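You operate a simulated robot arm through the tools that you are given. There is no shell and no other tool. Be economical: measure what you need, move in short steps, check, and stop when the job is done.

The job below is to be done with a simulated two-armed robot. You get a single attempt, and the scene is never put back.

TASK
Put the green ring from the top of the grey table on the top of the long teal bench. Pick up the blue binder from the top of the writing desk with one hand, pass it to the other hand and put it on the top of the switch cabinet. Close the torque arm. Do these in any order.

The check looks at the end state, three seconds after you hand in, the way a careful person would. Anything else that was tipped, shoved, dropped, spilled or broken makes it a failure.

THE ROBOT
Two 6-joint arms with fingered hands on one trunk, on a base that drives. Base frame: it is fixed to the floor where the robot stands at the start and does not move with it; the origin is under the middle of the robot, x ahead of it, y to its left, z up; the surface under the hand at the start is at about z = 800. Readings come in mm, rad, newtons and seconds.
The left shoulder is at the start at [50, 170, 960], the right one opposite. With the tool pointing down near the work surface each hand reaches from about 520 to 780 mm from the robot's upright axis, wherever it stands, measured 20 degrees to its own side. Places, roughly: binder [6500, -7250, 1000]; top of the long teal bench [-1100, 500, 800]; top of the switch cabinet [6500, -6000, 1400]; torque arm [-1000, -1400, 1100]. Payload 3.5 kg a hand.
The tool frame of a hand sits at the grasp point between the pads (the TCP): z along the fingers, y along the line on which they close. The tips reach 26 mm beyond it. Largest opening 132 mm; the body of the gripper starts 73 mm behind the TCP. The gripper is a hand of 3 fingers: y runs from the thumb to the fingers, the wrist lies at [0, 0, -234] in the tool frame.
Orientation is that of the tool frame in the base frame, as a unit quaternion [w, x, y, z]. With the fingers straight down and closing along the base's y, the tool's x points along the base's -x, its y along +y and its z along -z.

THE INTERFACE
- The arms move only by the tool drive_tool. It takes "left_motion", "right_motion" or both (then of equal length, played together; a hand with none holds still); each is a list of rows, each a list of 2 entries, a list of its own where there are three numbers: the shift along the tool's x, y, z in units of 100 mm (1.0 is 100 mm), then the turn, a rotation vector about the tool's x, y, z in units of 180 degrees (1.0 is 180 degrees). In form: [[[x, y, z], [wx, wy, wz]], ...]. A call has 1 to 8 rows; each row is the pose to reach, as a shift and turn from the pose commanded when the call began, along the tool's axes at that moment. A call with a number of a shift or a turn outside -1 to 1 is refused whole. Each row takes 0.2 s and may step no farther than 50 mm and 0.15 rad from the row before; otherwise, the whole call is refused. A pose out of reach is approached as far as the arm can. The call stops where the force on the tool passes 40 N (or 10 N more than at its start, if that is more) or the arm is blocked; 0.2 s more then pass. In this call time passes only in rows, and 0.2 s behind the last. The reply holds the time, the measured pose of the TCP, the force on the tool along the base axes, the opening and the grip force, in the units named above and with some noise, with the torque about the TCP (base axes, N m) and any sound that the robot's microphone picked up.
- Cameras (640 x 400 px; columns grow to the right, rows downward): "scene" is now at [49.9, 7.1, 1561]; the picture's right is [0.27, -0.96, 0.00], its down [-0.66, -0.18, -0.73] and it looks along [0.70, 0.20, -0.69] (base axes); focal length 293 px, centre (320, 200). "left" rides on the left gripper at [-62, 3, -92] in its tool frame; the picture's right is [-0.05, -1.00, 0.00], its down [0.83, -0.04, -0.56] and it looks along [0.55, -0.03, 0.83] (tool axes); focal length 230 px, centre (320, 200). "right" rides on the right gripper at [62, 3, -92] in its tool frame; the picture's right is [-0.05, 1.00, 0.00], its down [-0.83, -0.04, -0.56] and it looks along [-0.55, -0.03, 0.83] (tool axes); focal length 230 px, centre (320, 200). There is no depth. A picture from a camera that has moved, and an enlarged one, comes with that camera's place and axes in the base frame and with its lens. The place of the scene camera against the robot may be out by one fixed shift of up to 25 mm in any direction.
- camera(camera): a new picture of that camera. The clock stands still meanwhile.
- raise_lower(by): slides the trunk up (or, below 0, down) by that many mm; the arms and the scene camera ride with it, the base frame stays. It gives what a move gives, with no picture.
- drive_base(legs): drives the robot by 1 to 6 legs, each [ahead, left, turn to the left] in mm, mm and rad, along the robot's own axes; the way and the turn of a leg run together, so that a leg with both is an arc; at most 1500 mm and 3.142 rad a leg. The arms and the cameras ride along, it lands a little off, and it stops where it bumps. It gives what a move gives.
- curl_fingers(finger1, finger2, thumb_bend, hand): sets how far each is bent, from 0 (flat) to 1 (curled in); at 0.3 the hand is open as for a grip, at 0.7 the pads meet at the TCP. One left out holds its place. A second passes; each finger stops where it meets its share of the squeeze, and holds until it gets a number again. It is the only way to open and close the hand. It gives what a move gives, with no picture; readings hold the bend of each and the force on the fingers (four entries, about 0 where the hand has none), thumb and palm.
- head_to(pan, tilt): turns the head with the scene camera to pan (to the left, within 1.501 rad either way) and tilt (down, from -0.506 to 1.204), counted from straight ahead of the robot. It gives what a move gives.
- close_up(camera, box): a new picture of the part [left, top, right, bottom] of that camera's present view, enlarged. The clock stands still meanwhile.
- finish_job(): hands the job in; it is judged then, once.

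Work in short steps. Places have to be worked out from the pictures, the camera data and where the tool is seen: move nearer, look again, correct. Check each grasp and each placing, and mend what went wrong. You have 165 turns and 122 pictures in all, those below and enlarged ones among them. Open the grippers and draw the arms clear of the work before you hand the job in, unless the task says otherwise; then end with one line.

The tools are called after "Emit:" as a command line: name --argument value ..., lists and objects as JSON in quotes. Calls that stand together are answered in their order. drive_tool: Moves the arms, as the interface text tells. Its arguments: {"type":"object","properties":{"left_motion":{"type":"array","items":{"type":"array"}},"right_motion":{"type":"array","items":{"type":"array"}}},"required":[]} The other tools are called the same way: raise_lower (by) slides the trunk up or down; curl_fingers (finger1, finger2, thumb_bend, hand) moves the fingers one by one; drive_base (legs) drives the base; head_to (pan, tilt) turns the head that bears the scene camera; camera (camera) takes a picture; close_up (camera, box) takes an enlarged picture of a part of a camera's view; finish_job () hands the job in.

At the start:

```text
time_s: 0.0
left_tcp_pos: [585.8, 324.4, 1090.3]
left_tcp_rot: [0.0, 0.0, 1.0, 0.001]
left_ft_force: [0.6, 0.1, -0.2]
left_ft_torque: [0.01, -0.02, 0.04]
left_opening: 131.8
left_finger_force: 0.1
left_shape: jaw
left_bend: [0.3, 0.3, 0.3]
left_finger forces: [0.0, 0.0, 0.1, 0.0, 0.0, 0.0]
right_tcp_pos: [645.6, -176.0, 1038.2]
right_tcp_rot: [-0.001, 0.0, 1.0, 0.0]
right_ft_force: [-0.2, -0.2, 0.2]
right_ft_torque: [-0.01, -0.03, 0.0]
right_opening: 132.2
right_finger_force: 0.0
right_shape: jaw
right_bend: [0.3, 0.3, 0.3]
right_finger forces: [0.0, 0.0, 0.0, 0.1, 0.0, 0.0]
trunk travel left (down, up): [-575.0, 135.0]
robot x, y, heading: [-2.3, -3.9, -0.0]
head pan, tilt: [0.272, 0.754]
```

scene: 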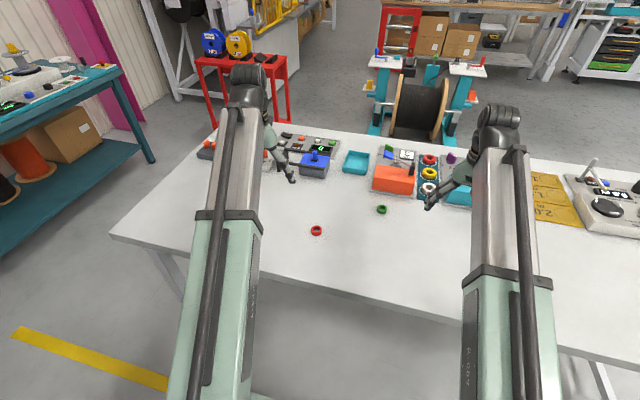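
right: 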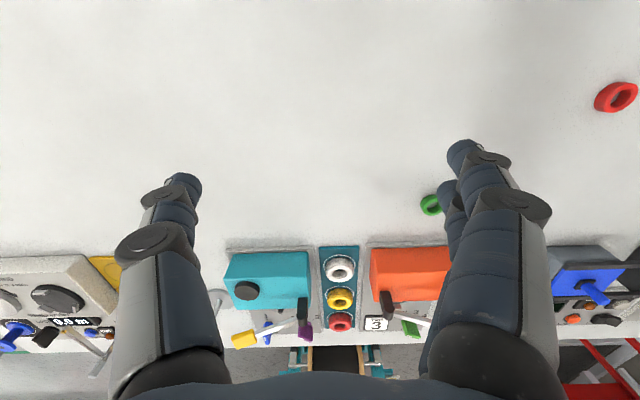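
left: 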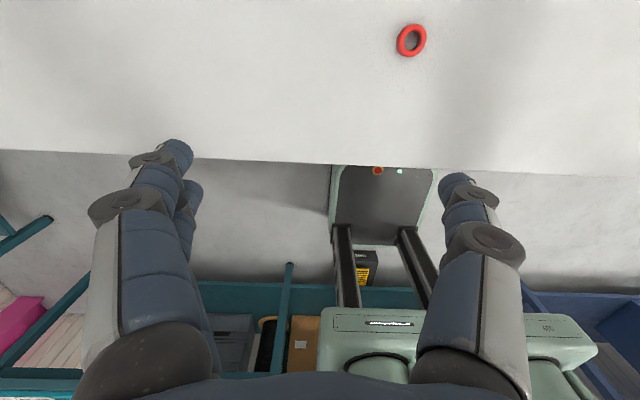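

The green ring shows at about [815, 4, 810] from the right camera. I'll shift the base a bit forward and left so it falls in the right hand's reach.

Emit:
drive_base --legs '[[0, 230, 0], [90, 0, 0]]'

Emit:
head_to --pan -0.3 --tilt 0.8

Emit:
camera --camera "right"

Emit:
camera --camera "scene"

```text
time_s: 2.4
left_tcp_pos: [675.5, 553.1, 1090.5]
left_tcp_rot: [-0.001, 0.001, 1.0, 0.0]
left_ft_force: [0.3, -0.7, -0.7]
left_ft_torque: [0.0, 0.03, -0.01]
left_opening: 131.8
left_finger_force: 0.1
left_shape: jaw
left_bend: [0.3, 0.3, 0.3]
left_finger forces: [0.0, 0.0, 0.0, 0.0, 0.0, 0.0]
right_tcp_pos: [735.0, 52.3, 1035.8]
right_tcp_rot: [-0.002, 0.001, 1.0, 0.001]
right_ft_force: [0.6, -1.1, 0.8]
right_ft_torque: [0.03, 0.0, -0.01]
right_opening: 131.9
right_finger_force: 0.1
right_shape: jaw
right_bend: [0.3, 0.3, 0.3]
right_finger forces: [0.1, 0.0, 0.0, 0.0, 0.1, 0.1]
trunk travel left (down, up): [-575.0, 135.0]
robot x, y, heading: [85.6, 225.7, 0.0]
head pan, tilt: [0.272, 0.754]
```

```text
time_s: 3.4
left_tcp_pos: [675.1, 552.8, 1091.0]
left_tcp_rot: [0.001, 0.002, 1.0, 0.0]
left_ft_force: [0.8, 0.1, -1.2]
left_ft_torque: [0.0, 0.03, -0.05]
left_opening: 131.8
left_finger_force: 0.1
left_shape: jaw
left_bend: [0.3, 0.3, 0.3]
left_finger forces: [0.0, 0.0, 0.0, 0.0, 0.1, 0.1]
right_tcp_pos: [733.7, 52.3, 1037.2]
right_tcp_rot: [0.0, 0.001, 1.0, 0.0]
right_ft_force: [-0.2, -0.6, -0.1]
right_ft_torque: [-0.01, -0.01, 0.01]
right_opening: 131.9
right_finger_force: 0.1
right_shape: jaw
right_bend: [0.3, 0.3, 0.3]
right_finger forces: [0.0, 0.0, 0.0, 0.0, 0.0, 0.1]
trunk travel left (down, up): [-575.0, 135.0]
robot x, y, heading: [84.9, 230.1, -0.006]
head pan, tilt: [-0.3, 0.799]
```

```text
118 pictures are left
camera right: at [672.1, 54.2, 1129.5], right [0.05, 1.0, 0.0], down [0.83, -0.05, 0.56], along [0.55, -0.03, -0.83], focal length 230 px, centre (320, 200)
```

right: 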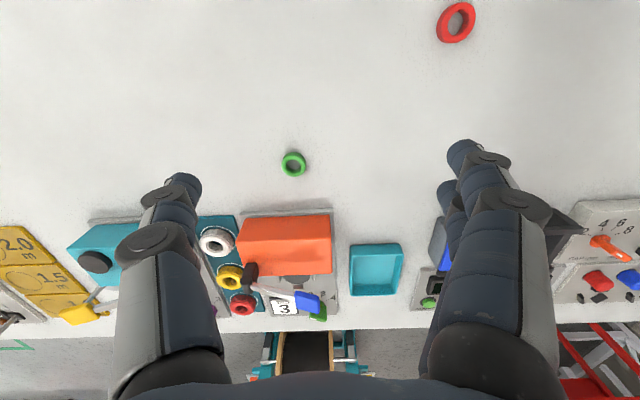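

```text
117 pictures are left
camera scene: at [135.4, 190.4, 1557.3], right [-0.3, -0.95, 0.0], down [-0.68, 0.21, -0.7], along [0.67, -0.21, -0.72], focal length 293 px, centre (320, 200)
```

scene: 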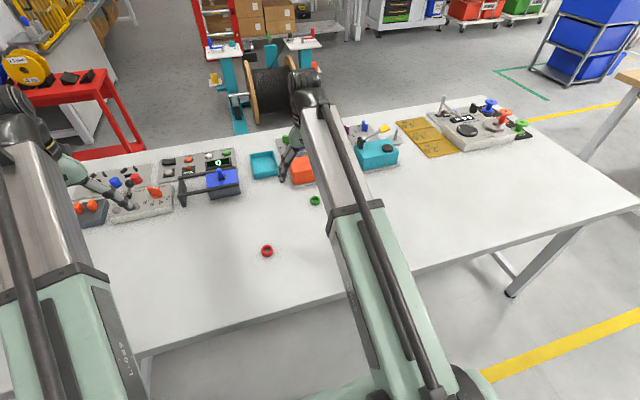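

Ring at about [818, 6, 807], ~38 mm across. Moving over it and descending part-way.

Emit:
drive_tool --right_motion '[[[-0.3, -0.16, 0.2], [0, 0, 0]], [[-0.6, -0.32, 0.4], [0, 0, 0]], [[-0.84, -0.46, 0.7], [0, 0, 0]], [[-0.84, -0.46, 1.0], [0, 0, 0]]]'

Emit:
camera --camera "right"

```text
time_s: 4.4
left_tcp_pos: [675.0, 552.5, 1090.0]
left_tcp_rot: [-0.001, 0.001, 1.0, 0.0]
left_ft_force: [-0.1, 0.2, -0.7]
left_ft_torque: [-0.02, -0.04, 0.02]
left_opening: 132.2
left_finger_force: 0.1
left_shape: jaw
left_bend: [0.3, 0.3, 0.3]
left_finger forces: [0.0, 0.1, 0.1, 0.0, 0.0, 0.1]
right_tcp_pos: [817.1, 5.3, 936.7]
right_tcp_rot: [0.0, 0.0, 1.0, 0.001]
right_ft_force: [0.3, 0.4, 0.4]
right_ft_torque: [0.02, 0.0, 0.02]
right_opening: 131.9
right_finger_force: 0.2
right_shape: jaw
right_bend: [0.3, 0.3, 0.3]
right_finger forces: [0.0, 0.0, 0.1, 0.1, 0.0, 0.0]
trunk travel left (down, up): [-575.0, 135.0]
robot x, y, heading: [90.5, 230.6, -0.001]
head pan, tilt: [-0.3, 0.799]
```

```text
116 pictures are left
camera right: at [755.1, 7.9, 1029.4], right [0.05, 1.0, 0.0], down [0.83, -0.04, 0.56], along [0.55, -0.03, -0.83], focal length 230 px, centre (320, 200)
```

right: 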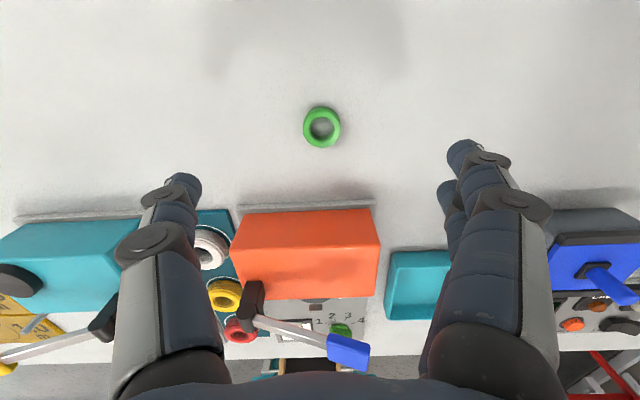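

Ring centred at [819, 6]. Descending to about z 830, watching force.

Emit:
drive_tool --right_motion '[[[-0.02, 0, 0.4], [0, 0, 0]], [[-0.02, 0, 0.7], [0, 0, 0]], [[-0.02, 0, 0.9], [0, 0, 0]], [[-0.02, 0, 1.0], [0, 0, 0]]]'

Emit:
drive_tool --right_motion '[[[0, 0, 0.05], [0, 0, 0]]]'

Emit:
camera --camera "right"

```text
time_s: 5.4
left_tcp_pos: [675.2, 553.2, 1091.3]
left_tcp_rot: [0.001, 0.001, 1.0, 0.001]
left_ft_force: [-0.3, 0.7, 0.3]
left_ft_torque: [0.01, -0.04, 0.0]
left_opening: 131.9
left_finger_force: 0.2
left_shape: jaw
left_bend: [0.3, 0.3, 0.3]
left_finger forces: [0.0, 0.1, 0.1, 0.0, 0.0, 0.0]
right_tcp_pos: [816.9, 6.0, 837.8]
right_tcp_rot: [-0.001, 0.0, 1.0, 0.0]
right_ft_force: [0.2, 0.0, 0.2]
right_ft_torque: [0.01, -0.03, 0.0]
right_opening: 131.9
right_finger_force: 0.1
right_shape: jaw
right_bend: [0.3, 0.3, 0.3]
right_finger forces: [0.0, 0.0, 0.0, 0.0, 0.1, 0.1]
trunk travel left (down, up): [-575.0, 135.0]
robot x, y, heading: [90.1, 231.2, -0.003]
head pan, tilt: [-0.3, 0.799]
```

```text
time_s: 5.8
left_tcp_pos: [674.8, 552.8, 1089.8]
left_tcp_rot: [0.001, 0.0, 1.0, -0.001]
left_ft_force: [0.2, 0.5, 0.5]
left_ft_torque: [-0.01, -0.02, -0.01]
left_opening: 131.9
left_finger_force: 0.1
left_shape: jaw
left_bend: [0.3, 0.3, 0.3]
left_finger forces: [0.0, 0.0, 0.1, 0.1, 0.0, 0.0]
right_tcp_pos: [818.9, 6.4, 833.9]
right_tcp_rot: [0.0, 0.001, 1.0, 0.001]
right_ft_force: [0.4, -0.4, -0.4]
right_ft_torque: [0.02, 0.0, -0.02]
right_opening: 131.9
right_finger_force: 0.0
right_shape: jaw
right_bend: [0.3, 0.3, 0.3]
right_finger forces: [0.0, 0.0, 0.1, 0.0, 0.0, 0.1]
trunk travel left (down, up): [-575.0, 135.0]
robot x, y, heading: [89.7, 229.0, -0.002]
head pan, tilt: [-0.3, 0.799]
```

```text
115 pictures are left
camera right: at [757.7, 8.2, 925.2], right [0.05, 1.0, 0.0], down [0.83, -0.05, 0.56], along [0.55, -0.03, -0.83], focal length 230 px, centre (320, 200)
```

right: 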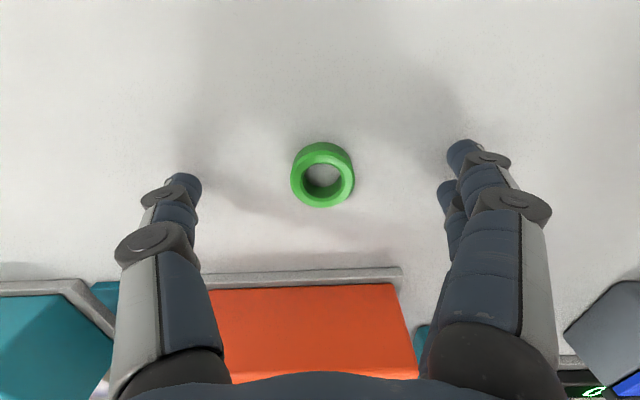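

Ring is right between the pads. Going 5 mm lower and closing.

Emit:
drive_tool --right_motion '[[[0, 0, 0.05], [0, 0, 0]]]'

Emit:
curl_fingers --hand "right" --finger1 0.7 --finger2 0.7 --thumb_bend 0.7

Emit:
camera --camera "right"

```text
time_s: 6.2
left_tcp_pos: [675.0, 551.6, 1090.7]
left_tcp_rot: [0.0, 0.001, 1.0, 0.0]
left_ft_force: [0.6, -0.2, -0.7]
left_ft_torque: [0.0, 0.0, -0.03]
left_opening: 132.0
left_finger_force: 0.1
left_shape: jaw
left_bend: [0.3, 0.3, 0.3]
left_finger forces: [0.1, 0.1, 0.0, 0.1, 0.1, 0.0]
right_tcp_pos: [819.3, 6.6, 827.2]
right_tcp_rot: [0.0, 0.001, 1.0, 0.0]
right_ft_force: [-0.8, 0.1, 0.6]
right_ft_torque: [0.03, 0.0, 0.01]
right_opening: 131.9
right_finger_force: 0.0
right_shape: jaw
right_bend: [0.3, 0.3, 0.3]
right_finger forces: [0.1, 0.0, 0.0, 0.1, 0.0, 0.1]
trunk travel left (down, up): [-575.0, 135.0]
robot x, y, heading: [92.2, 230.7, -0.003]
head pan, tilt: [-0.3, 0.799]
```

```text
time_s: 7.2
left_tcp_pos: [672.0, 552.6, 1090.8]
left_tcp_rot: [0.001, 0.001, 1.0, 0.0]
left_ft_force: [-0.2, -0.3, -0.2]
left_ft_torque: [0.02, -0.05, 0.0]
left_opening: 131.8
left_finger_force: 0.1
left_shape: jaw
left_bend: [0.3, 0.3, 0.3]
left_finger forces: [0.0, 0.0, 0.1, 0.1, 0.0, 0.0]
right_tcp_pos: [818.7, 8.1, 831.0]
right_tcp_rot: [0.002, 0.001, 1.0, 0.0]
right_ft_force: [0.6, 4.1, 22.0]
right_ft_torque: [0.37, -0.04, 0.0]
right_opening: 31.3
right_finger_force: 22.4
right_shape: fingers
right_bend: [0.64, 0.63, 0.65]
right_finger forces: [13.3, 14.6, 0.0, 0.0, 17.3, 0.1]
trunk travel left (down, up): [-575.0, 135.0]
robot x, y, heading: [90.6, 227.9, -0.005]
head pan, tilt: [-0.3, 0.799]
```

```text
114 pictures are left
camera right: at [757.5, 9.6, 922.4], right [0.05, 1.0, 0.0], down [0.83, -0.04, 0.56], along [0.56, -0.03, -0.83], focal length 230 px, centre (320, 200)
```

right: 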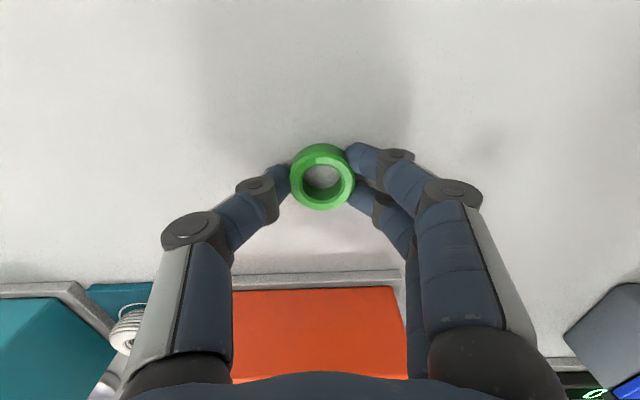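

Gripped on all three fingers; the tips lightly press on the table. Lifting.

Emit:
drive_tool --right_motion '[[[0, 0, -0.2], [0, 0, 0]], [[0, 0, -0.5], [0, 0, 0]], [[0.1, 0, -0.8], [0, 0, 0]], [[0.2, 0, -1.0], [0, 0, 0]]]'

Emit:
drive_tool --right_motion '[[[0.2, 0, -0.4], [0, 0, 0]], [[0.5, 0, -0.8], [0, 0, 0]], [[0.8, 0, -1.0], [0, 0, 0]], [[1.0, 0, -1.0], [0, 0, 0]]]'

Emit:
camera --camera "right"

```text
time_s: 8.2
left_tcp_pos: [676.1, 553.0, 1091.2]
left_tcp_rot: [0.0, 0.001, 1.0, 0.0]
left_ft_force: [-0.5, 0.5, -0.1]
left_ft_torque: [0.0, 0.0, -0.03]
left_opening: 131.9
left_finger_force: 0.0
left_shape: jaw
left_bend: [0.3, 0.3, 0.3]
left_finger forces: [0.1, 0.0, 0.0, 0.0, 0.0, 0.0]
right_tcp_pos: [800.1, 4.9, 928.1]
right_tcp_rot: [0.0, 0.001, 1.0, 0.0]
right_ft_force: [-0.6, 0.0, -0.4]
right_ft_torque: [-0.01, 0.03, -0.02]
right_opening: 30.8
right_finger_force: 13.2
right_shape: fingers
right_bend: [0.63, 0.63, 0.65]
right_finger forces: [6.6, 6.7, 0.0, 0.0, 12.9, 0.1]
trunk travel left (down, up): [-575.0, 135.0]
robot x, y, heading: [94.0, 231.4, 0.001]
head pan, tilt: [-0.3, 0.799]
```

```text
time_s: 9.2
left_tcp_pos: [674.5, 554.3, 1090.7]
left_tcp_rot: [0.0, 0.001, 1.0, 0.0]
left_ft_force: [-0.1, 0.5, 0.1]
left_ft_torque: [0.0, -0.01, 0.01]
left_opening: 132.2
left_finger_force: 0.1
left_shape: jaw
left_bend: [0.3, 0.3, 0.3]
left_finger forces: [0.0, 0.0, 0.0, 0.0, 0.0, 0.1]
right_tcp_pos: [697.8, 6.8, 1026.5]
right_tcp_rot: [0.0, 0.001, 1.0, 0.001]
right_ft_force: [-0.1, -0.2, 0.7]
right_ft_torque: [-0.01, 0.03, 0.03]
right_opening: 30.9
right_finger_force: 13.1
right_shape: fingers
right_bend: [0.63, 0.63, 0.65]
right_finger forces: [6.7, 6.8, 0.0, 0.0, 12.9, 0.0]
trunk travel left (down, up): [-575.0, 135.0]
robot x, y, heading: [86.9, 227.4, 0.004]
head pan, tilt: [-0.3, 0.799]
```

```text
113 pictures are left
camera right: at [636.6, 8.4, 1118.8], right [0.05, 1.0, 0.0], down [0.83, -0.05, 0.55], along [0.55, -0.03, -0.83], focal length 230 px, centre (320, 200)
```

right: 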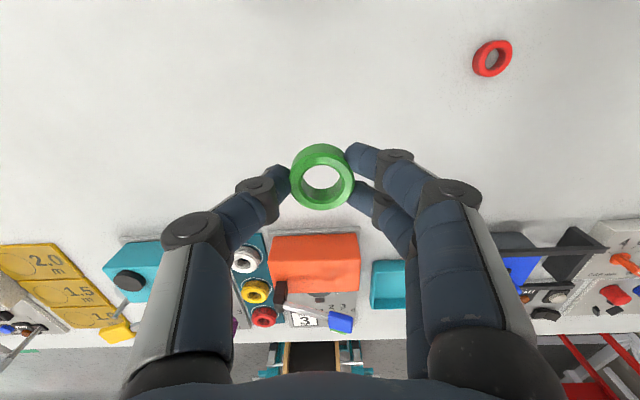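

Ring is held securely. I'll back off from the table a little and look left and right/back for the surroundings.

Emit:
drive_base --legs '[[-300, 0, 0]]'

Emit:
head_to --pan 1.5 --tilt 0.4

Emit:
camera --camera "scene"

Emit:
head_to --pan -1.5 --tilt 0.4

Emit:
camera --camera "scene"

```text
time_s: 11.2
left_tcp_pos: [377.8, 557.5, 1091.1]
left_tcp_rot: [0.001, -0.004, 1.0, 0.0]
left_ft_force: [0.0, 0.6, 0.9]
left_ft_torque: [0.01, -0.03, 0.01]
left_opening: 131.7
left_finger_force: 0.0
left_shape: jaw
left_bend: [0.3, 0.3, 0.3]
left_finger forces: [0.0, 0.0, 0.0, 0.0, 0.0, 0.1]
right_tcp_pos: [407.3, 11.2, 1027.2]
right_tcp_rot: [0.0, -0.003, 1.0, 0.0]
right_ft_force: [0.1, 0.1, 0.3]
right_ft_torque: [-0.04, 0.0, -0.01]
right_opening: 31.0
right_finger_force: 13.2
right_shape: fingers
right_bend: [0.63, 0.63, 0.65]
right_finger forces: [6.7, 6.9, 0.1, 0.0, 12.9, 0.0]
trunk travel left (down, up): [-575.0, 135.0]
robot x, y, heading: [-204.2, 228.5, 0.009]
head pan, tilt: [-0.3, 0.799]
```

```text
time_s: 13.0
left_tcp_pos: [378.4, 557.6, 1090.8]
left_tcp_rot: [0.0, -0.003, 1.0, 0.001]
left_ft_force: [-0.3, -0.2, -0.1]
left_ft_torque: [0.02, -0.01, 0.01]
left_opening: 131.8
left_finger_force: 0.1
left_shape: jaw
left_bend: [0.3, 0.3, 0.3]
left_finger forces: [0.1, 0.1, 0.0, 0.0, 0.0, 0.1]
right_tcp_pos: [407.2, 12.1, 1027.2]
right_tcp_rot: [0.001, -0.003, 1.0, 0.0]
right_ft_force: [0.5, -0.1, -0.2]
right_ft_torque: [0.01, 0.02, 0.03]
right_opening: 31.1
right_finger_force: 13.3
right_shape: fingers
right_bend: [0.63, 0.63, 0.65]
right_finger forces: [6.7, 6.8, 0.1, 0.0, 12.9, 0.0]
trunk travel left (down, up): [-575.0, 135.0]
robot x, y, heading: [-202.0, 227.1, 0.011]
head pan, tilt: [1.499, 0.4]
```

```text
112 pictures are left
camera scene: at [-228.5, 305.7, 1592.4], right [1.0, -0.06, 0.0], down [-0.03, -0.39, -0.92], along [0.06, 0.92, -0.39], focal length 293 px, centre (320, 200)
```

scene: 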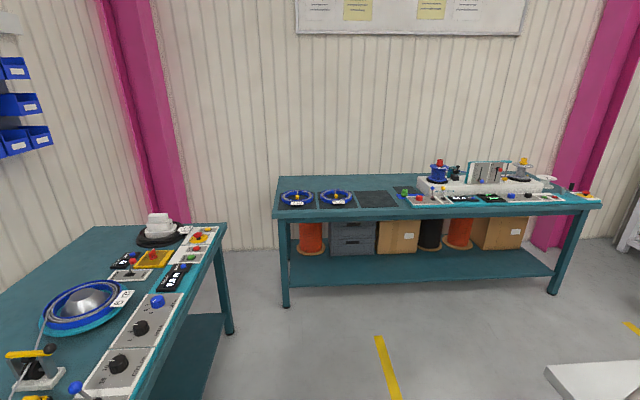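

```text
time_s: 15.6
left_tcp_pos: [378.7, 558.5, 1091.1]
left_tcp_rot: [0.0, -0.004, 1.0, 0.001]
left_ft_force: [-0.6, -0.2, -0.3]
left_ft_torque: [0.03, 0.03, -0.01]
left_opening: 132.2
left_finger_force: 0.0
left_shape: jaw
left_bend: [0.3, 0.3, 0.3]
left_finger forces: [0.0, 0.1, 0.1, 0.1, 0.0, 0.1]
right_tcp_pos: [406.9, 12.0, 1027.0]
right_tcp_rot: [0.0, -0.004, 1.0, 0.0]
right_ft_force: [0.2, 0.2, -1.1]
right_ft_torque: [0.0, 0.04, -0.02]
right_opening: 30.8
right_finger_force: 13.4
right_shape: fingers
right_bend: [0.63, 0.63, 0.65]
right_finger forces: [6.7, 6.8, 0.1, 0.0, 12.8, 0.0]
trunk travel left (down, up): [-575.0, 135.0]
robot x, y, heading: [-201.0, 226.5, 0.008]
head pan, tilt: [-1.499, 0.4]
```

```text
111 pictures are left
camera scene: at [-227.1, 120.9, 1592.4], right [-1.0, -0.08, 0.0], down [-0.03, 0.39, -0.92], along [0.07, -0.92, -0.39], focal length 293 px, centre (320, 200)
```

scene: 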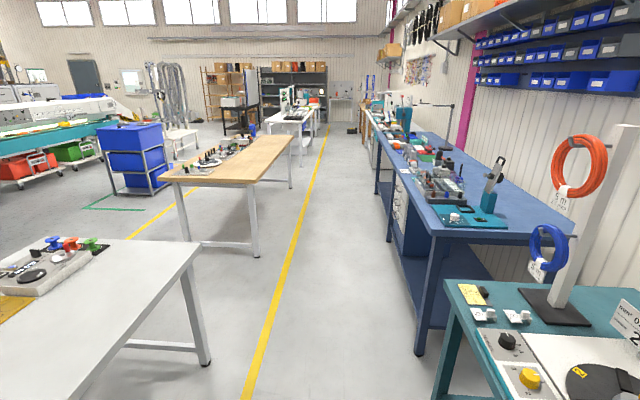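

Teal bench's front edge is at x ≈ -680, spanning y ≈ -890…1800. I'll raise the trunk for clearance and turn round to face it.

Emit:
raise_lower --by 130

Emit:
drive_base --legs '[[80, 0, 0], [0, 0, 1.57], [0, 0, 1.57]]'

Emit:
head_to --pan 0 --tilt 0.6

Emit:
camera --camera "scene"

```text
time_s: 17.2
left_tcp_pos: [378.6, 557.7, 1221.0]
left_tcp_rot: [-0.001, -0.004, 1.0, 0.0]
left_ft_force: [-0.8, -0.4, 0.4]
left_ft_torque: [0.01, -0.02, -0.03]
left_opening: 131.7
left_finger_force: 0.1
left_shape: jaw
left_bend: [0.3, 0.3, 0.3]
left_finger forces: [0.1, 0.1, 0.0, 0.1, 0.0, 0.1]
right_tcp_pos: [406.6, 11.6, 1155.7]
right_tcp_rot: [0.0, -0.004, 1.0, 0.0]
right_ft_force: [0.4, 0.1, -0.2]
right_ft_torque: [0.0, 0.0, -0.02]
right_opening: 30.9
right_finger_force: 13.5
right_shape: fingers
right_bend: [0.63, 0.63, 0.65]
right_finger forces: [6.7, 6.8, 0.1, 0.1, 12.9, 0.0]
trunk travel left (down, up): [-705.0, 5.0]
robot x, y, heading: [-204.4, 227.3, 0.004]
head pan, tilt: [-1.499, 0.4]
```

```text
time_s: 26.0
left_tcp_pos: [-693.5, -115.2, 1221.1]
left_tcp_rot: [-0.001, 1.0, 0.018, 0.0]
left_ft_force: [0.2, 0.1, 0.2]
left_ft_torque: [0.01, 0.02, 0.0]
left_opening: 131.6
left_finger_force: 0.1
left_shape: jaw
left_bend: [0.3, 0.3, 0.3]
left_finger forces: [0.0, 0.1, 0.1, 0.0, 0.1, 0.0]
right_tcp_pos: [-737.7, 429.8, 1155.6]
right_tcp_rot: [-0.001, 1.0, 0.017, 0.0]
right_ft_force: [0.1, -0.2, 0.0]
right_ft_torque: [0.0, -0.01, 0.01]
right_opening: 30.2
right_finger_force: 12.8
right_shape: fingers
right_bend: [0.64, 0.63, 0.65]
right_finger forces: [5.9, 6.7, 0.1, 0.1, 12.5, 0.0]
trunk travel left (down, up): [-705.0, 5.0]
robot x, y, heading: [-120.2, 231.4, -3.108]
head pan, tilt: [-1.499, 0.4]
```

```text
time_s: 27.6
left_tcp_pos: [-694.1, -115.1, 1220.8]
left_tcp_rot: [-0.001, 1.0, 0.018, 0.0]
left_ft_force: [0.0, 0.5, 0.1]
left_ft_torque: [0.01, -0.01, -0.03]
left_opening: 131.9
left_finger_force: 0.1
left_shape: jaw
left_bend: [0.3, 0.3, 0.3]
left_finger forces: [0.0, 0.0, 0.1, 0.0, 0.0, 0.0]
right_tcp_pos: [-738.6, 428.8, 1156.9]
right_tcp_rot: [-0.001, 1.0, 0.018, 0.0]
right_ft_force: [0.6, -1.0, 0.0]
right_ft_torque: [0.01, 0.01, 0.01]
right_opening: 30.1
right_finger_force: 12.6
right_shape: fingers
right_bend: [0.64, 0.63, 0.65]
right_finger forces: [5.9, 6.7, 0.0, 0.1, 12.5, 0.0]
trunk travel left (down, up): [-705.0, 5.0]
robot x, y, heading: [-122.4, 228.7, -3.108]
head pan, tilt: [0.0, 0.6]
```

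```text
110 pictures are left
camera scene: at [-158.5, 212.6, 1704.2], right [-0.03, 1.0, 0.0], down [0.56, 0.02, -0.83], along [-0.82, -0.03, -0.56], focal length 293 px, centre (320, 200)
```

scene: 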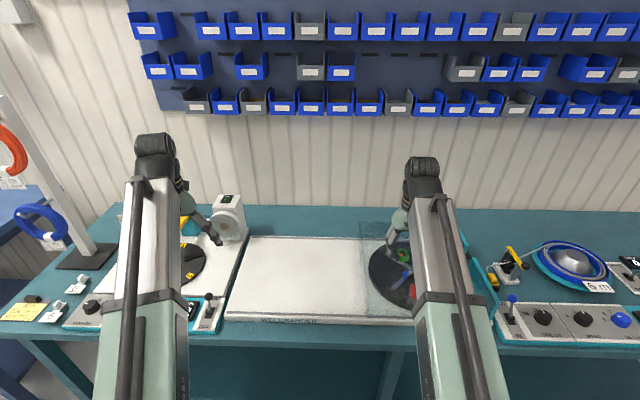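

Need a bare patch of the bench top. Looking with the right hand's camera.

Emit:
camera --camera "right"

Emit:
close_up --camera "scene" --box '[340, 180, 640, 380]'

```text
109 pictures are left
camera right: at [-676.8, 427.2, 1248.7], right [-0.02, -1.0, 0.0], down [-0.83, 0.01, 0.56], along [-0.56, 0.01, -0.83], focal length 230 px, centre (320, 200)
```

right: 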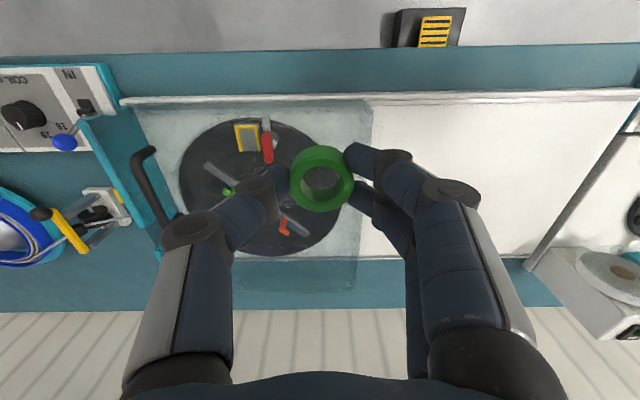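

```text
2.00 times, centred on (490, 280) of scene
camera zoom: at [-158.5, 212.6, 1704.2], right [-0.03, 1.0, 0.0], down [0.56, 0.02, -0.83], along [-0.82, -0.03, -0.56], focal length 587 px, centre (-20, 40)
```

zoom: 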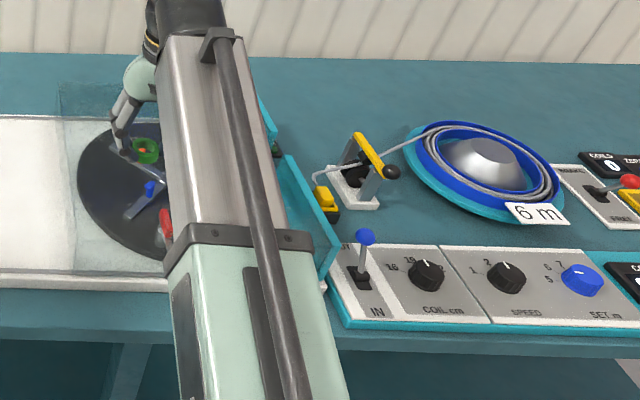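

The bench top is bare in a ~70 mm strip at the front (x ≈ -681…-750) in front of the white plate, away from the clear guard. I'll shift left so that the right hand reaches that strip near y ≈ 200, and lower the trunk.

Emit:
drive_base --legs '[[0, 240, -0.034]]'

Emit:
raise_lower --by -130

Emit:
camera --camera "right"

```text
time_s: 29.4
left_tcp_pos: [-700.3, -342.5, 1221.0]
left_tcp_rot: [-0.001, 1.0, 0.001, 0.0]
left_ft_force: [-0.4, 1.1, -0.3]
left_ft_torque: [-0.02, 0.03, -0.02]
left_opening: 131.7
left_finger_force: 0.0
left_shape: jaw
left_bend: [0.3, 0.3, 0.3]
left_finger forces: [0.0, 0.0, 0.1, 0.1, 0.0, 0.1]
right_tcp_pos: [-726.1, 204.1, 1156.9]
right_tcp_rot: [-0.001, 1.0, 0.001, -0.001]
right_ft_force: [0.0, 0.0, -0.4]
right_ft_torque: [0.05, -0.02, 0.01]
right_opening: 30.1
right_finger_force: 12.5
right_shape: fingers
right_bend: [0.64, 0.63, 0.65]
right_finger forces: [6.0, 6.7, 0.0, 0.0, 12.5, 0.1]
trunk travel left (down, up): [-705.0, 5.0]
robot x, y, heading: [-117.5, -15.1, -3.141]
head pan, tilt: [0.0, 0.6]
```

```text
time_s: 30.9
left_tcp_pos: [-700.5, -340.1, 1091.0]
left_tcp_rot: [0.0, 1.0, 0.002, 0.0]
left_ft_force: [-0.3, 0.1, -0.6]
left_ft_torque: [0.0, 0.0, 0.01]
left_opening: 131.8
left_finger_force: 0.1
left_shape: jaw
left_bend: [0.3, 0.3, 0.3]
left_finger forces: [0.0, 0.1, 0.0, 0.0, 0.1, 0.0]
right_tcp_pos: [-727.1, 206.0, 1026.7]
right_tcp_rot: [0.0, 1.0, 0.002, 0.0]
right_ft_force: [-0.3, 0.7, -0.4]
right_ft_torque: [-0.02, -0.03, -0.02]
right_opening: 30.3
right_finger_force: 13.3
right_shape: fingers
right_bend: [0.64, 0.63, 0.65]
right_finger forces: [6.0, 6.8, 0.1, 0.0, 12.6, 0.0]
trunk travel left (down, up): [-575.0, 135.0]
robot x, y, heading: [-115.4, -15.3, -3.134]
head pan, tilt: [0.0, 0.6]
```

```text
107 pictures are left
camera right: at [-665.4, 201.4, 1118.8], right [-0.05, -1.0, 0.0], down [-0.83, 0.04, 0.56], along [-0.55, 0.03, -0.83], focal length 230 px, centre (320, 200)
```

right: 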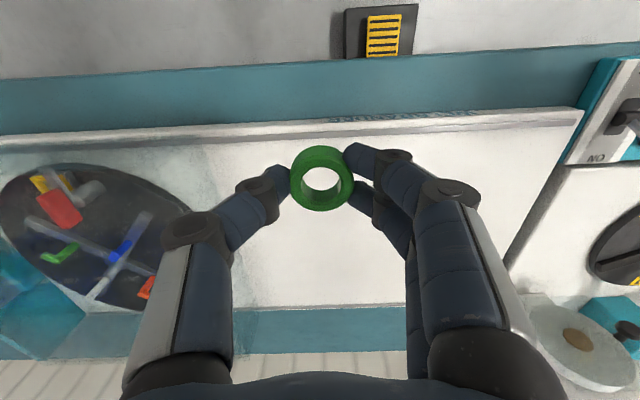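

The lettering may be on the plate's front face, making the strip narrower. Zooming to check.

Emit:
close_up --camera "right" --box '[200, 30, 440, 180]'

Emit:
head_to --pan -0.75 --tilt 0.6

Emit:
camera --camera "scene"

```text
2.67 times, centred on (320, 105) of right
camera zoom: at [-665.4, 201.4, 1118.8], right [-0.05, -1.0, 0.0], down [-0.83, 0.04, 0.56], along [-0.55, 0.03, -0.83], focal length 614 px, centre (320, 453)
```

zoom: 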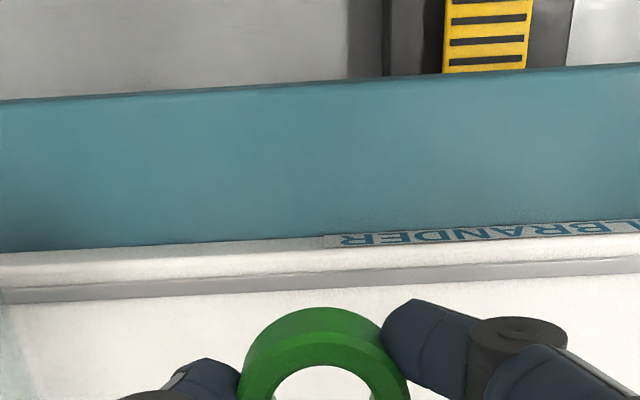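

```text
time_s: 32.0
left_tcp_pos: [-700.2, -341.2, 1089.6]
left_tcp_rot: [0.001, 1.0, 0.002, -0.001]
left_ft_force: [-0.2, -0.6, 0.8]
left_ft_torque: [0.01, 0.0, 0.03]
left_opening: 131.8
left_finger_force: 0.1
left_shape: jaw
left_bend: [0.3, 0.3, 0.3]
left_finger forces: [0.0, 0.0, 0.1, 0.1, 0.0, 0.1]
right_tcp_pos: [-727.0, 205.4, 1025.9]
right_tcp_rot: [0.001, 1.0, 0.001, -0.001]
right_ft_force: [0.5, -0.6, -0.1]
right_ft_torque: [0.0, -0.01, 0.0]
right_opening: 30.3
right_finger_force: 12.3
right_shape: fingers
right_bend: [0.64, 0.63, 0.65]
right_finger forces: [6.0, 6.8, 0.0, 0.0, 12.6, 0.0]
trunk travel left (down, up): [-575.0, 135.0]
robot x, y, heading: [-113.3, -13.0, -3.133]
head pan, tilt: [-0.75, 0.6]
```

```text
105 pictures are left
camera scene: at [-130.4, 30.6, 1574.2], right [0.68, 0.73, 0.0], down [0.41, -0.38, -0.83], along [-0.61, 0.56, -0.56], focal length 293 px, centre (320, 200)
```

scene: 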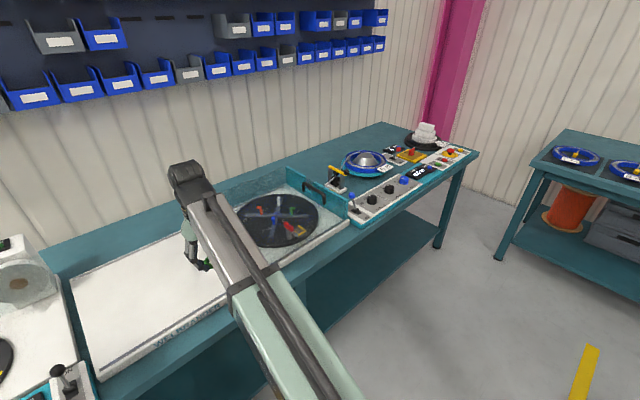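

Bare strip confirmed x ≈ -681…-746 at the front. I'll set the ring at [-713, 205]: descending in two calls.

Emit:
drive_tool --right_motion '[[[0.13, 0, 0.3], [0, 0, 0]], [[0.13, 0, 0.6], [0, 0, 0]], [[0.13, 0, 1.0], [0, 0, 0]]]'

Emit:
drive_tool --right_motion '[[[0, 0, 0.3], [0, 0, 0]], [[0, 0, 0.6], [0, 0, 0]], [[0, 0, 0.75], [0, 0, 0]]]'

Emit:
camera --camera "right"

```text
time_s: 32.9
left_tcp_pos: [-699.9, -341.7, 1090.4]
left_tcp_rot: [0.0, 1.0, 0.002, -0.001]
left_ft_force: [-0.7, 0.4, -0.1]
left_ft_torque: [0.01, -0.02, -0.01]
left_opening: 131.8
left_finger_force: 0.0
left_shape: jaw
left_bend: [0.3, 0.3, 0.3]
left_finger forces: [0.0, 0.0, 0.0, 0.1, 0.1, 0.0]
right_tcp_pos: [-716.5, 206.0, 925.7]
right_tcp_rot: [0.0, 1.0, 0.002, 0.0]
right_ft_force: [-0.5, 1.0, -0.1]
right_ft_torque: [0.01, -0.02, 0.0]
right_opening: 30.0
right_finger_force: 12.4
right_shape: fingers
right_bend: [0.64, 0.63, 0.65]
right_finger forces: [6.1, 6.7, 0.0, 0.0, 12.5, 0.0]
trunk travel left (down, up): [-575.0, 135.0]
robot x, y, heading: [-119.2, -14.7, -3.136]
head pan, tilt: [-0.75, 0.6]
```

```text
time_s: 33.6
left_tcp_pos: [-700.4, -341.8, 1090.3]
left_tcp_rot: [0.0, 1.0, 0.002, 0.0]
left_ft_force: [-0.8, 0.1, -0.5]
left_ft_torque: [-0.01, 0.03, -0.03]
left_opening: 131.9
left_finger_force: 0.1
left_shape: jaw
left_bend: [0.3, 0.3, 0.3]
left_finger forces: [0.0, 0.1, 0.1, 0.0, 0.0, 0.1]
right_tcp_pos: [-713.5, 207.6, 851.5]
right_tcp_rot: [0.0, 1.0, 0.0, 0.0]
right_ft_force: [-0.4, 0.6, -0.6]
right_ft_torque: [0.02, -0.01, -0.04]
right_opening: 30.0
right_finger_force: 12.7
right_shape: fingers
right_bend: [0.64, 0.63, 0.65]
right_finger forces: [6.2, 6.8, 0.0, 0.0, 12.5, 0.0]
trunk travel left (down, up): [-575.0, 135.0]
robot x, y, heading: [-113.0, -16.9, -3.139]
head pan, tilt: [-0.75, 0.6]
```

```text
104 pictures are left
camera right: at [-652.3, 202.6, 942.9], right [-0.05, -1.0, 0.0], down [-0.83, 0.04, 0.56], along [-0.55, 0.03, -0.83], focal length 230 px, centre (320, 200)
```

right: 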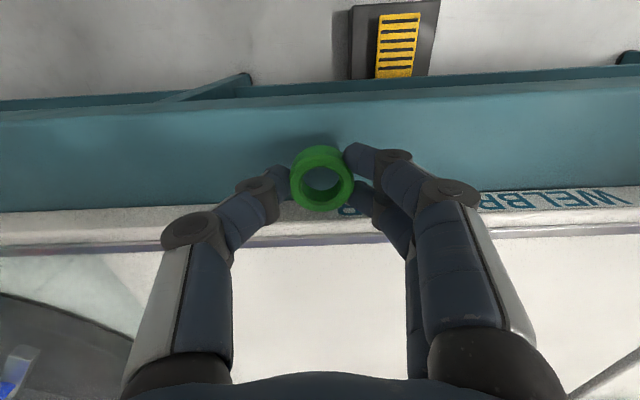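

Position looks right (strip -673…-749). Lowering the rest gently.

Emit:
drive_tool --right_motion '[[[0.02, 0, 0.08], [0, 0, 0]], [[0.02, 0, 0.15], [0, 0, 0]], [[0.02, 0, 0.19], [0, 0, 0]]]'

Emit:
camera --camera "right"

```text
time_s: 34.5
left_tcp_pos: [-701.1, -341.5, 1089.9]
left_tcp_rot: [0.0, 1.0, 0.002, 0.0]
left_ft_force: [0.5, 0.1, 0.5]
left_ft_torque: [-0.03, -0.02, 0.0]
left_opening: 132.2
left_finger_force: 0.1
left_shape: jaw
left_bend: [0.3, 0.3, 0.3]
left_finger forces: [0.0, 0.0, 0.0, 0.0, 0.0, 0.0]
right_tcp_pos: [-711.5, 207.7, 832.1]
right_tcp_rot: [0.0, 1.0, 0.002, 0.0]
right_ft_force: [0.1, 0.0, -0.2]
right_ft_torque: [0.0, 0.0, -0.03]
right_opening: 30.2
right_finger_force: 12.5
right_shape: fingers
right_bend: [0.64, 0.63, 0.65]
right_finger forces: [6.2, 6.9, 0.1, 0.0, 12.4, 0.0]
trunk travel left (down, up): [-575.0, 135.0]
robot x, y, heading: [-115.9, -16.2, -3.14]
head pan, tilt: [-0.75, 0.6]
```

```text
103 pictures are left
camera right: at [-650.5, 202.8, 923.8], right [-0.05, -1.0, 0.0], down [-0.83, 0.04, 0.56], along [-0.55, 0.03, -0.83], focal length 230 px, centre (320, 200)
```

right: 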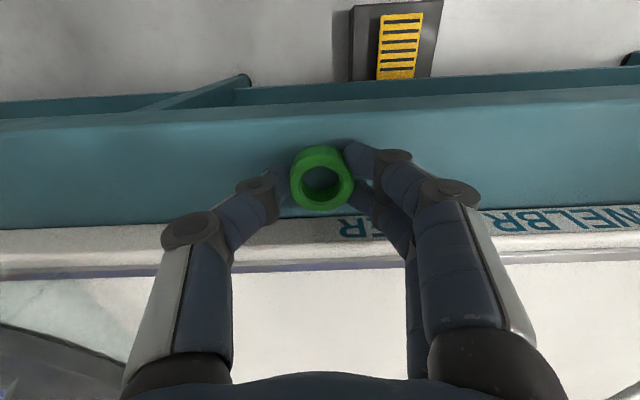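

No contact yet; easing down a few more millimetres.

Emit:
drive_tool --right_motion '[[[0, 0, 0.03], [0, 0, 0]]]'

Emit:
drive_tool --right_motion '[[[0, 0, 0.03], [0, 0, 0]]]'

```text
time_s: 34.9
left_tcp_pos: [-698.9, -340.8, 1091.0]
left_tcp_rot: [0.0, 1.0, 0.002, 0.0]
left_ft_force: [0.3, 0.7, 1.0]
left_ft_torque: [0.0, -0.03, 0.0]
left_opening: 131.9
left_finger_force: 0.0
left_shape: jaw
left_bend: [0.3, 0.3, 0.3]
left_finger forces: [0.0, 0.0, 0.1, 0.0, 0.0, 0.0]
right_tcp_pos: [-711.6, 207.5, 830.2]
right_tcp_rot: [0.0, 1.0, 0.001, 0.0]
right_ft_force: [1.5, 0.6, 12.4]
right_ft_torque: [0.1, -0.01, 0.05]
right_opening: 29.9
right_finger_force: 19.2
right_shape: fingers
right_bend: [0.64, 0.64, 0.65]
right_finger forces: [7.7, 10.8, 0.1, 0.0, 19.3, 0.0]
trunk travel left (down, up): [-575.0, 135.0]
robot x, y, heading: [-114.8, -16.4, -3.138]
head pan, tilt: [-0.75, 0.6]
```

```text
time_s: 35.2
left_tcp_pos: [-698.8, -342.7, 1091.6]
left_tcp_rot: [-0.001, 1.0, 0.001, 0.0]
left_ft_force: [-0.5, 0.3, -0.2]
left_ft_torque: [0.01, 0.0, 0.03]
left_opening: 132.0
left_finger_force: 0.1
left_shape: jaw
left_bend: [0.3, 0.3, 0.3]
left_finger forces: [0.0, 0.0, 0.0, 0.0, 0.1, 0.0]
right_tcp_pos: [-712.6, 206.4, 830.4]
right_tcp_rot: [0.0, 1.0, 0.001, -0.002]
right_ft_force: [2.2, 1.9, 35.7]
right_ft_torque: [0.32, -0.12, -0.01]
right_opening: 30.2
right_finger_force: 30.0
right_shape: fingers
right_bend: [0.65, 0.65, 0.66]
right_finger forces: [12.3, 14.5, 0.0, 0.1, 33.0, 0.1]
trunk travel left (down, up): [-575.0, 135.0]
robot x, y, heading: [-116.2, -16.2, -3.139]
head pan, tilt: [-0.75, 0.6]
```

Contact made. Relieve 5 mm of the press, then open the fingers.

Emit:
drive_tool --right_motion '[[[0, 0, -0.04], [0, 0, 0]]]'

Emit:
curl_fingers --hand "right" --finger1 0.5 --finger2 0.5 --thumb_bend 0.5

Emit:
camera --camera "right"

```text
time_s: 35.6
left_tcp_pos: [-700.4, -339.9, 1090.3]
left_tcp_rot: [-0.001, 1.0, 0.001, 0.0]
left_ft_force: [-0.3, 0.0, 0.9]
left_ft_torque: [-0.03, 0.02, 0.03]
left_opening: 131.9
left_finger_force: 0.1
left_shape: jaw
left_bend: [0.3, 0.3, 0.3]
left_finger forces: [0.0, 0.0, 0.0, 0.0, 0.0, 0.0]
right_tcp_pos: [-711.5, 205.6, 830.9]
right_tcp_rot: [0.0, 1.0, 0.002, 0.0]
right_ft_force: [-4.2, 0.1, 10.2]
right_ft_torque: [0.19, 0.11, 0.09]
right_opening: 30.0
right_finger_force: 17.3
right_shape: fingers
right_bend: [0.65, 0.65, 0.66]
right_finger forces: [6.6, 9.6, 0.1, 0.0, 19.2, 0.0]
trunk travel left (down, up): [-575.0, 135.0]
robot x, y, heading: [-122.2, -16.3, -3.135]
head pan, tilt: [-0.75, 0.6]
```

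```text
time_s: 36.6
left_tcp_pos: [-699.2, -341.5, 1091.0]
left_tcp_rot: [0.0, 1.0, 0.002, -0.001]
left_ft_force: [0.4, 0.4, 0.0]
left_ft_torque: [0.0, 0.02, 0.03]
left_opening: 131.9
left_finger_force: 0.0
left_shape: jaw
left_bend: [0.3, 0.3, 0.3]
left_finger forces: [0.1, 0.0, 0.0, 0.0, 0.0, 0.1]
right_tcp_pos: [-711.7, 205.1, 833.6]
right_tcp_rot: [0.0, 1.0, 0.001, -0.001]
right_ft_force: [-1.5, -2.5, 28.1]
right_ft_torque: [-0.1, 0.0, 0.08]
right_opening: 54.8
right_finger_force: 14.1
right_shape: fingers
right_bend: [0.53, 0.52, 0.54]
right_finger forces: [7.6, 6.3, 0.0, 0.0, 14.3, 0.0]
trunk travel left (down, up): [-575.0, 135.0]
robot x, y, heading: [-116.2, -14.1, -3.135]
head pan, tilt: [-0.75, 0.6]
```

```text
102 pictures are left
camera right: at [-649.6, 200.9, 924.5], right [-0.05, -1.0, 0.0], down [-0.83, 0.04, 0.56], along [-0.56, 0.03, -0.83], focal length 230 px, centre (320, 200)
```

right: 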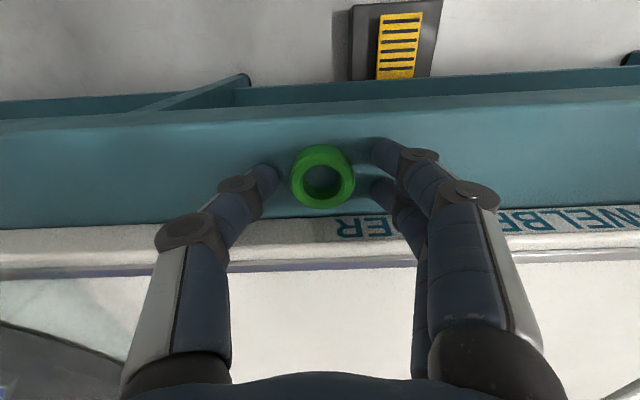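

Ring is free and standing flat on the bench. Withdraw up.

Emit:
drive_tool --right_motion '[[[0, 0, -0.3], [0, 0, 0]], [[0, 0, -0.7], [0, 0, 0]], [[0, 0, -1.0], [0, 0, 0]]]'

Emit:
drive_tool --right_motion '[[[0, 0, -0.4], [0, 0, 0]], [[0, 0, -0.8], [0, 0, 0]], [[0, 0, -1.0], [0, 0, 0]]]'

Emit:
curl_fingers --hand "right" --finger1 0.3 --finger2 0.3 --thumb_bend 0.3

Emit:
camera --camera "right"

Emit:
head_to --pan 0.8 --tilt 0.4

Emit:
camera --camera "scene"

```text
time_s: 37.5
left_tcp_pos: [-699.6, -341.1, 1090.4]
left_tcp_rot: [0.0, 1.0, 0.002, -0.001]
left_ft_force: [0.1, -0.1, -0.2]
left_ft_torque: [0.04, 0.0, 0.0]
left_opening: 131.8
left_finger_force: 0.0
left_shape: jaw
left_bend: [0.3, 0.3, 0.3]
left_finger forces: [0.1, 0.1, 0.0, 0.1, 0.1, 0.0]
right_tcp_pos: [-711.3, 205.6, 932.9]
right_tcp_rot: [-0.001, 1.0, 0.0, 0.0]
right_ft_force: [0.3, 0.2, -0.7]
right_ft_torque: [0.02, -0.02, 0.01]
right_opening: 67.2
right_finger_force: 0.0
right_shape: fingers
right_bend: [0.5, 0.5, 0.5]
right_finger forces: [0.0, 0.0, 0.0, 0.0, 0.1, 0.1]
trunk travel left (down, up): [-575.0, 135.0]
robot x, y, heading: [-113.3, -16.4, -3.141]
head pan, tilt: [-0.75, 0.6]
```

```text
time_s: 38.2
left_tcp_pos: [-700.1, -341.1, 1090.5]
left_tcp_rot: [0.0, 1.0, 0.002, 0.0]
left_ft_force: [-0.2, 0.2, -0.3]
left_ft_torque: [-0.01, -0.01, 0.01]
left_opening: 131.8
left_finger_force: 0.1
left_shape: jaw
left_bend: [0.3, 0.3, 0.3]
left_finger forces: [0.1, 0.0, 0.0, 0.0, 0.0, 0.0]
right_tcp_pos: [-714.2, 206.2, 1031.8]
right_tcp_rot: [0.0, 1.0, 0.002, 0.0]
right_ft_force: [0.0, 0.5, -0.6]
right_ft_torque: [-0.01, -0.04, 0.0]
right_opening: 67.1
right_finger_force: 0.0
right_shape: fingers
right_bend: [0.5, 0.5, 0.5]
right_finger forces: [0.0, 0.0, 0.0, 0.0, 0.0, 0.0]
trunk travel left (down, up): [-575.0, 135.0]
robot x, y, heading: [-115.6, -16.3, -3.142]
head pan, tilt: [-0.75, 0.6]
```

```text
time_s: 39.2
left_tcp_pos: [-699.6, -340.7, 1090.0]
left_tcp_rot: [0.0, 1.0, 0.002, -0.001]
left_ft_force: [-0.4, 0.0, -0.7]
left_ft_torque: [0.0, -0.04, 0.01]
left_opening: 132.0
left_finger_force: 0.1
left_shape: jaw
left_bend: [0.3, 0.3, 0.3]
left_finger forces: [0.0, 0.1, 0.1, 0.1, 0.0, 0.0]
right_tcp_pos: [-712.0, 206.9, 1030.7]
right_tcp_rot: [0.0, 1.0, 0.001, 0.0]
right_ft_force: [0.2, 0.1, 0.7]
right_ft_torque: [-0.06, -0.02, 0.01]
right_opening: 133.8
right_finger_force: 0.1
right_shape: fingers
right_bend: [0.3, 0.3, 0.3]
right_finger forces: [0.0, 0.0, 0.0, 0.1, 0.0, 0.1]
trunk travel left (down, up): [-575.0, 135.0]
robot x, y, heading: [-114.5, -13.5, -3.132]
head pan, tilt: [-0.75, 0.6]
```

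```text
101 pictures are left
camera right: at [-650.9, 203.1, 1122.8], right [-0.05, -1.0, 0.0], down [-0.83, 0.04, 0.56], along [-0.55, 0.03, -0.83], focal length 230 px, centre (320, 200)
```

right: 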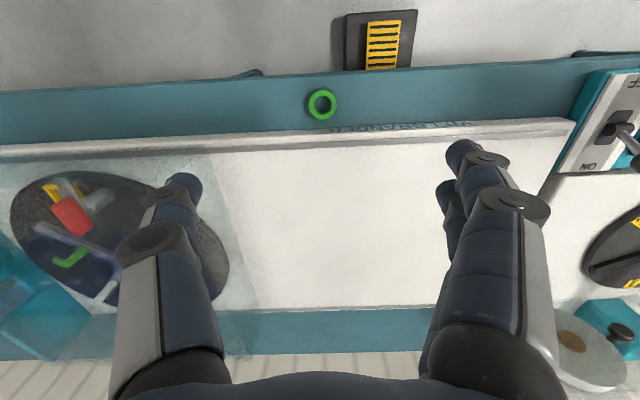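

```text
time_s: 40.9
left_tcp_pos: [-701.0, -339.7, 1090.1]
left_tcp_rot: [-0.001, 1.0, 0.001, 0.0]
left_ft_force: [-0.1, -0.3, -0.6]
left_ft_torque: [-0.02, 0.01, 0.01]
left_opening: 132.1
left_finger_force: 0.0
left_shape: jaw
left_bend: [0.3, 0.3, 0.3]
left_finger forces: [0.0, 0.1, 0.1, 0.1, 0.0, 0.0]
right_tcp_pos: [-712.2, 207.2, 1031.1]
right_tcp_rot: [0.0, 1.0, 0.001, 0.0]
right_ft_force: [0.0, 0.4, 0.6]
right_ft_torque: [-0.01, -0.02, 0.0]
right_opening: 134.0
right_finger_force: 0.1
right_shape: fingers
right_bend: [0.3, 0.3, 0.3]
right_finger forces: [0.0, 0.1, 0.0, 0.1, 0.1, 0.1]
trunk travel left (down, up): [-575.0, 135.0]
robot x, y, heading: [-114.2, -13.0, -3.136]
head pan, tilt: [0.799, 0.4]
```

```text
100 pictures are left
camera scene: at [-130.0, -96.0, 1592.4], right [-0.72, 0.7, 0.0], down [0.27, 0.28, -0.92], along [-0.64, -0.66, -0.39], focal length 293 px, centre (320, 200)
```

scene: 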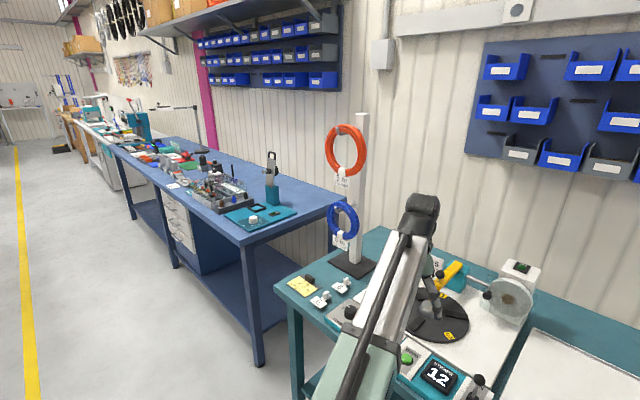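

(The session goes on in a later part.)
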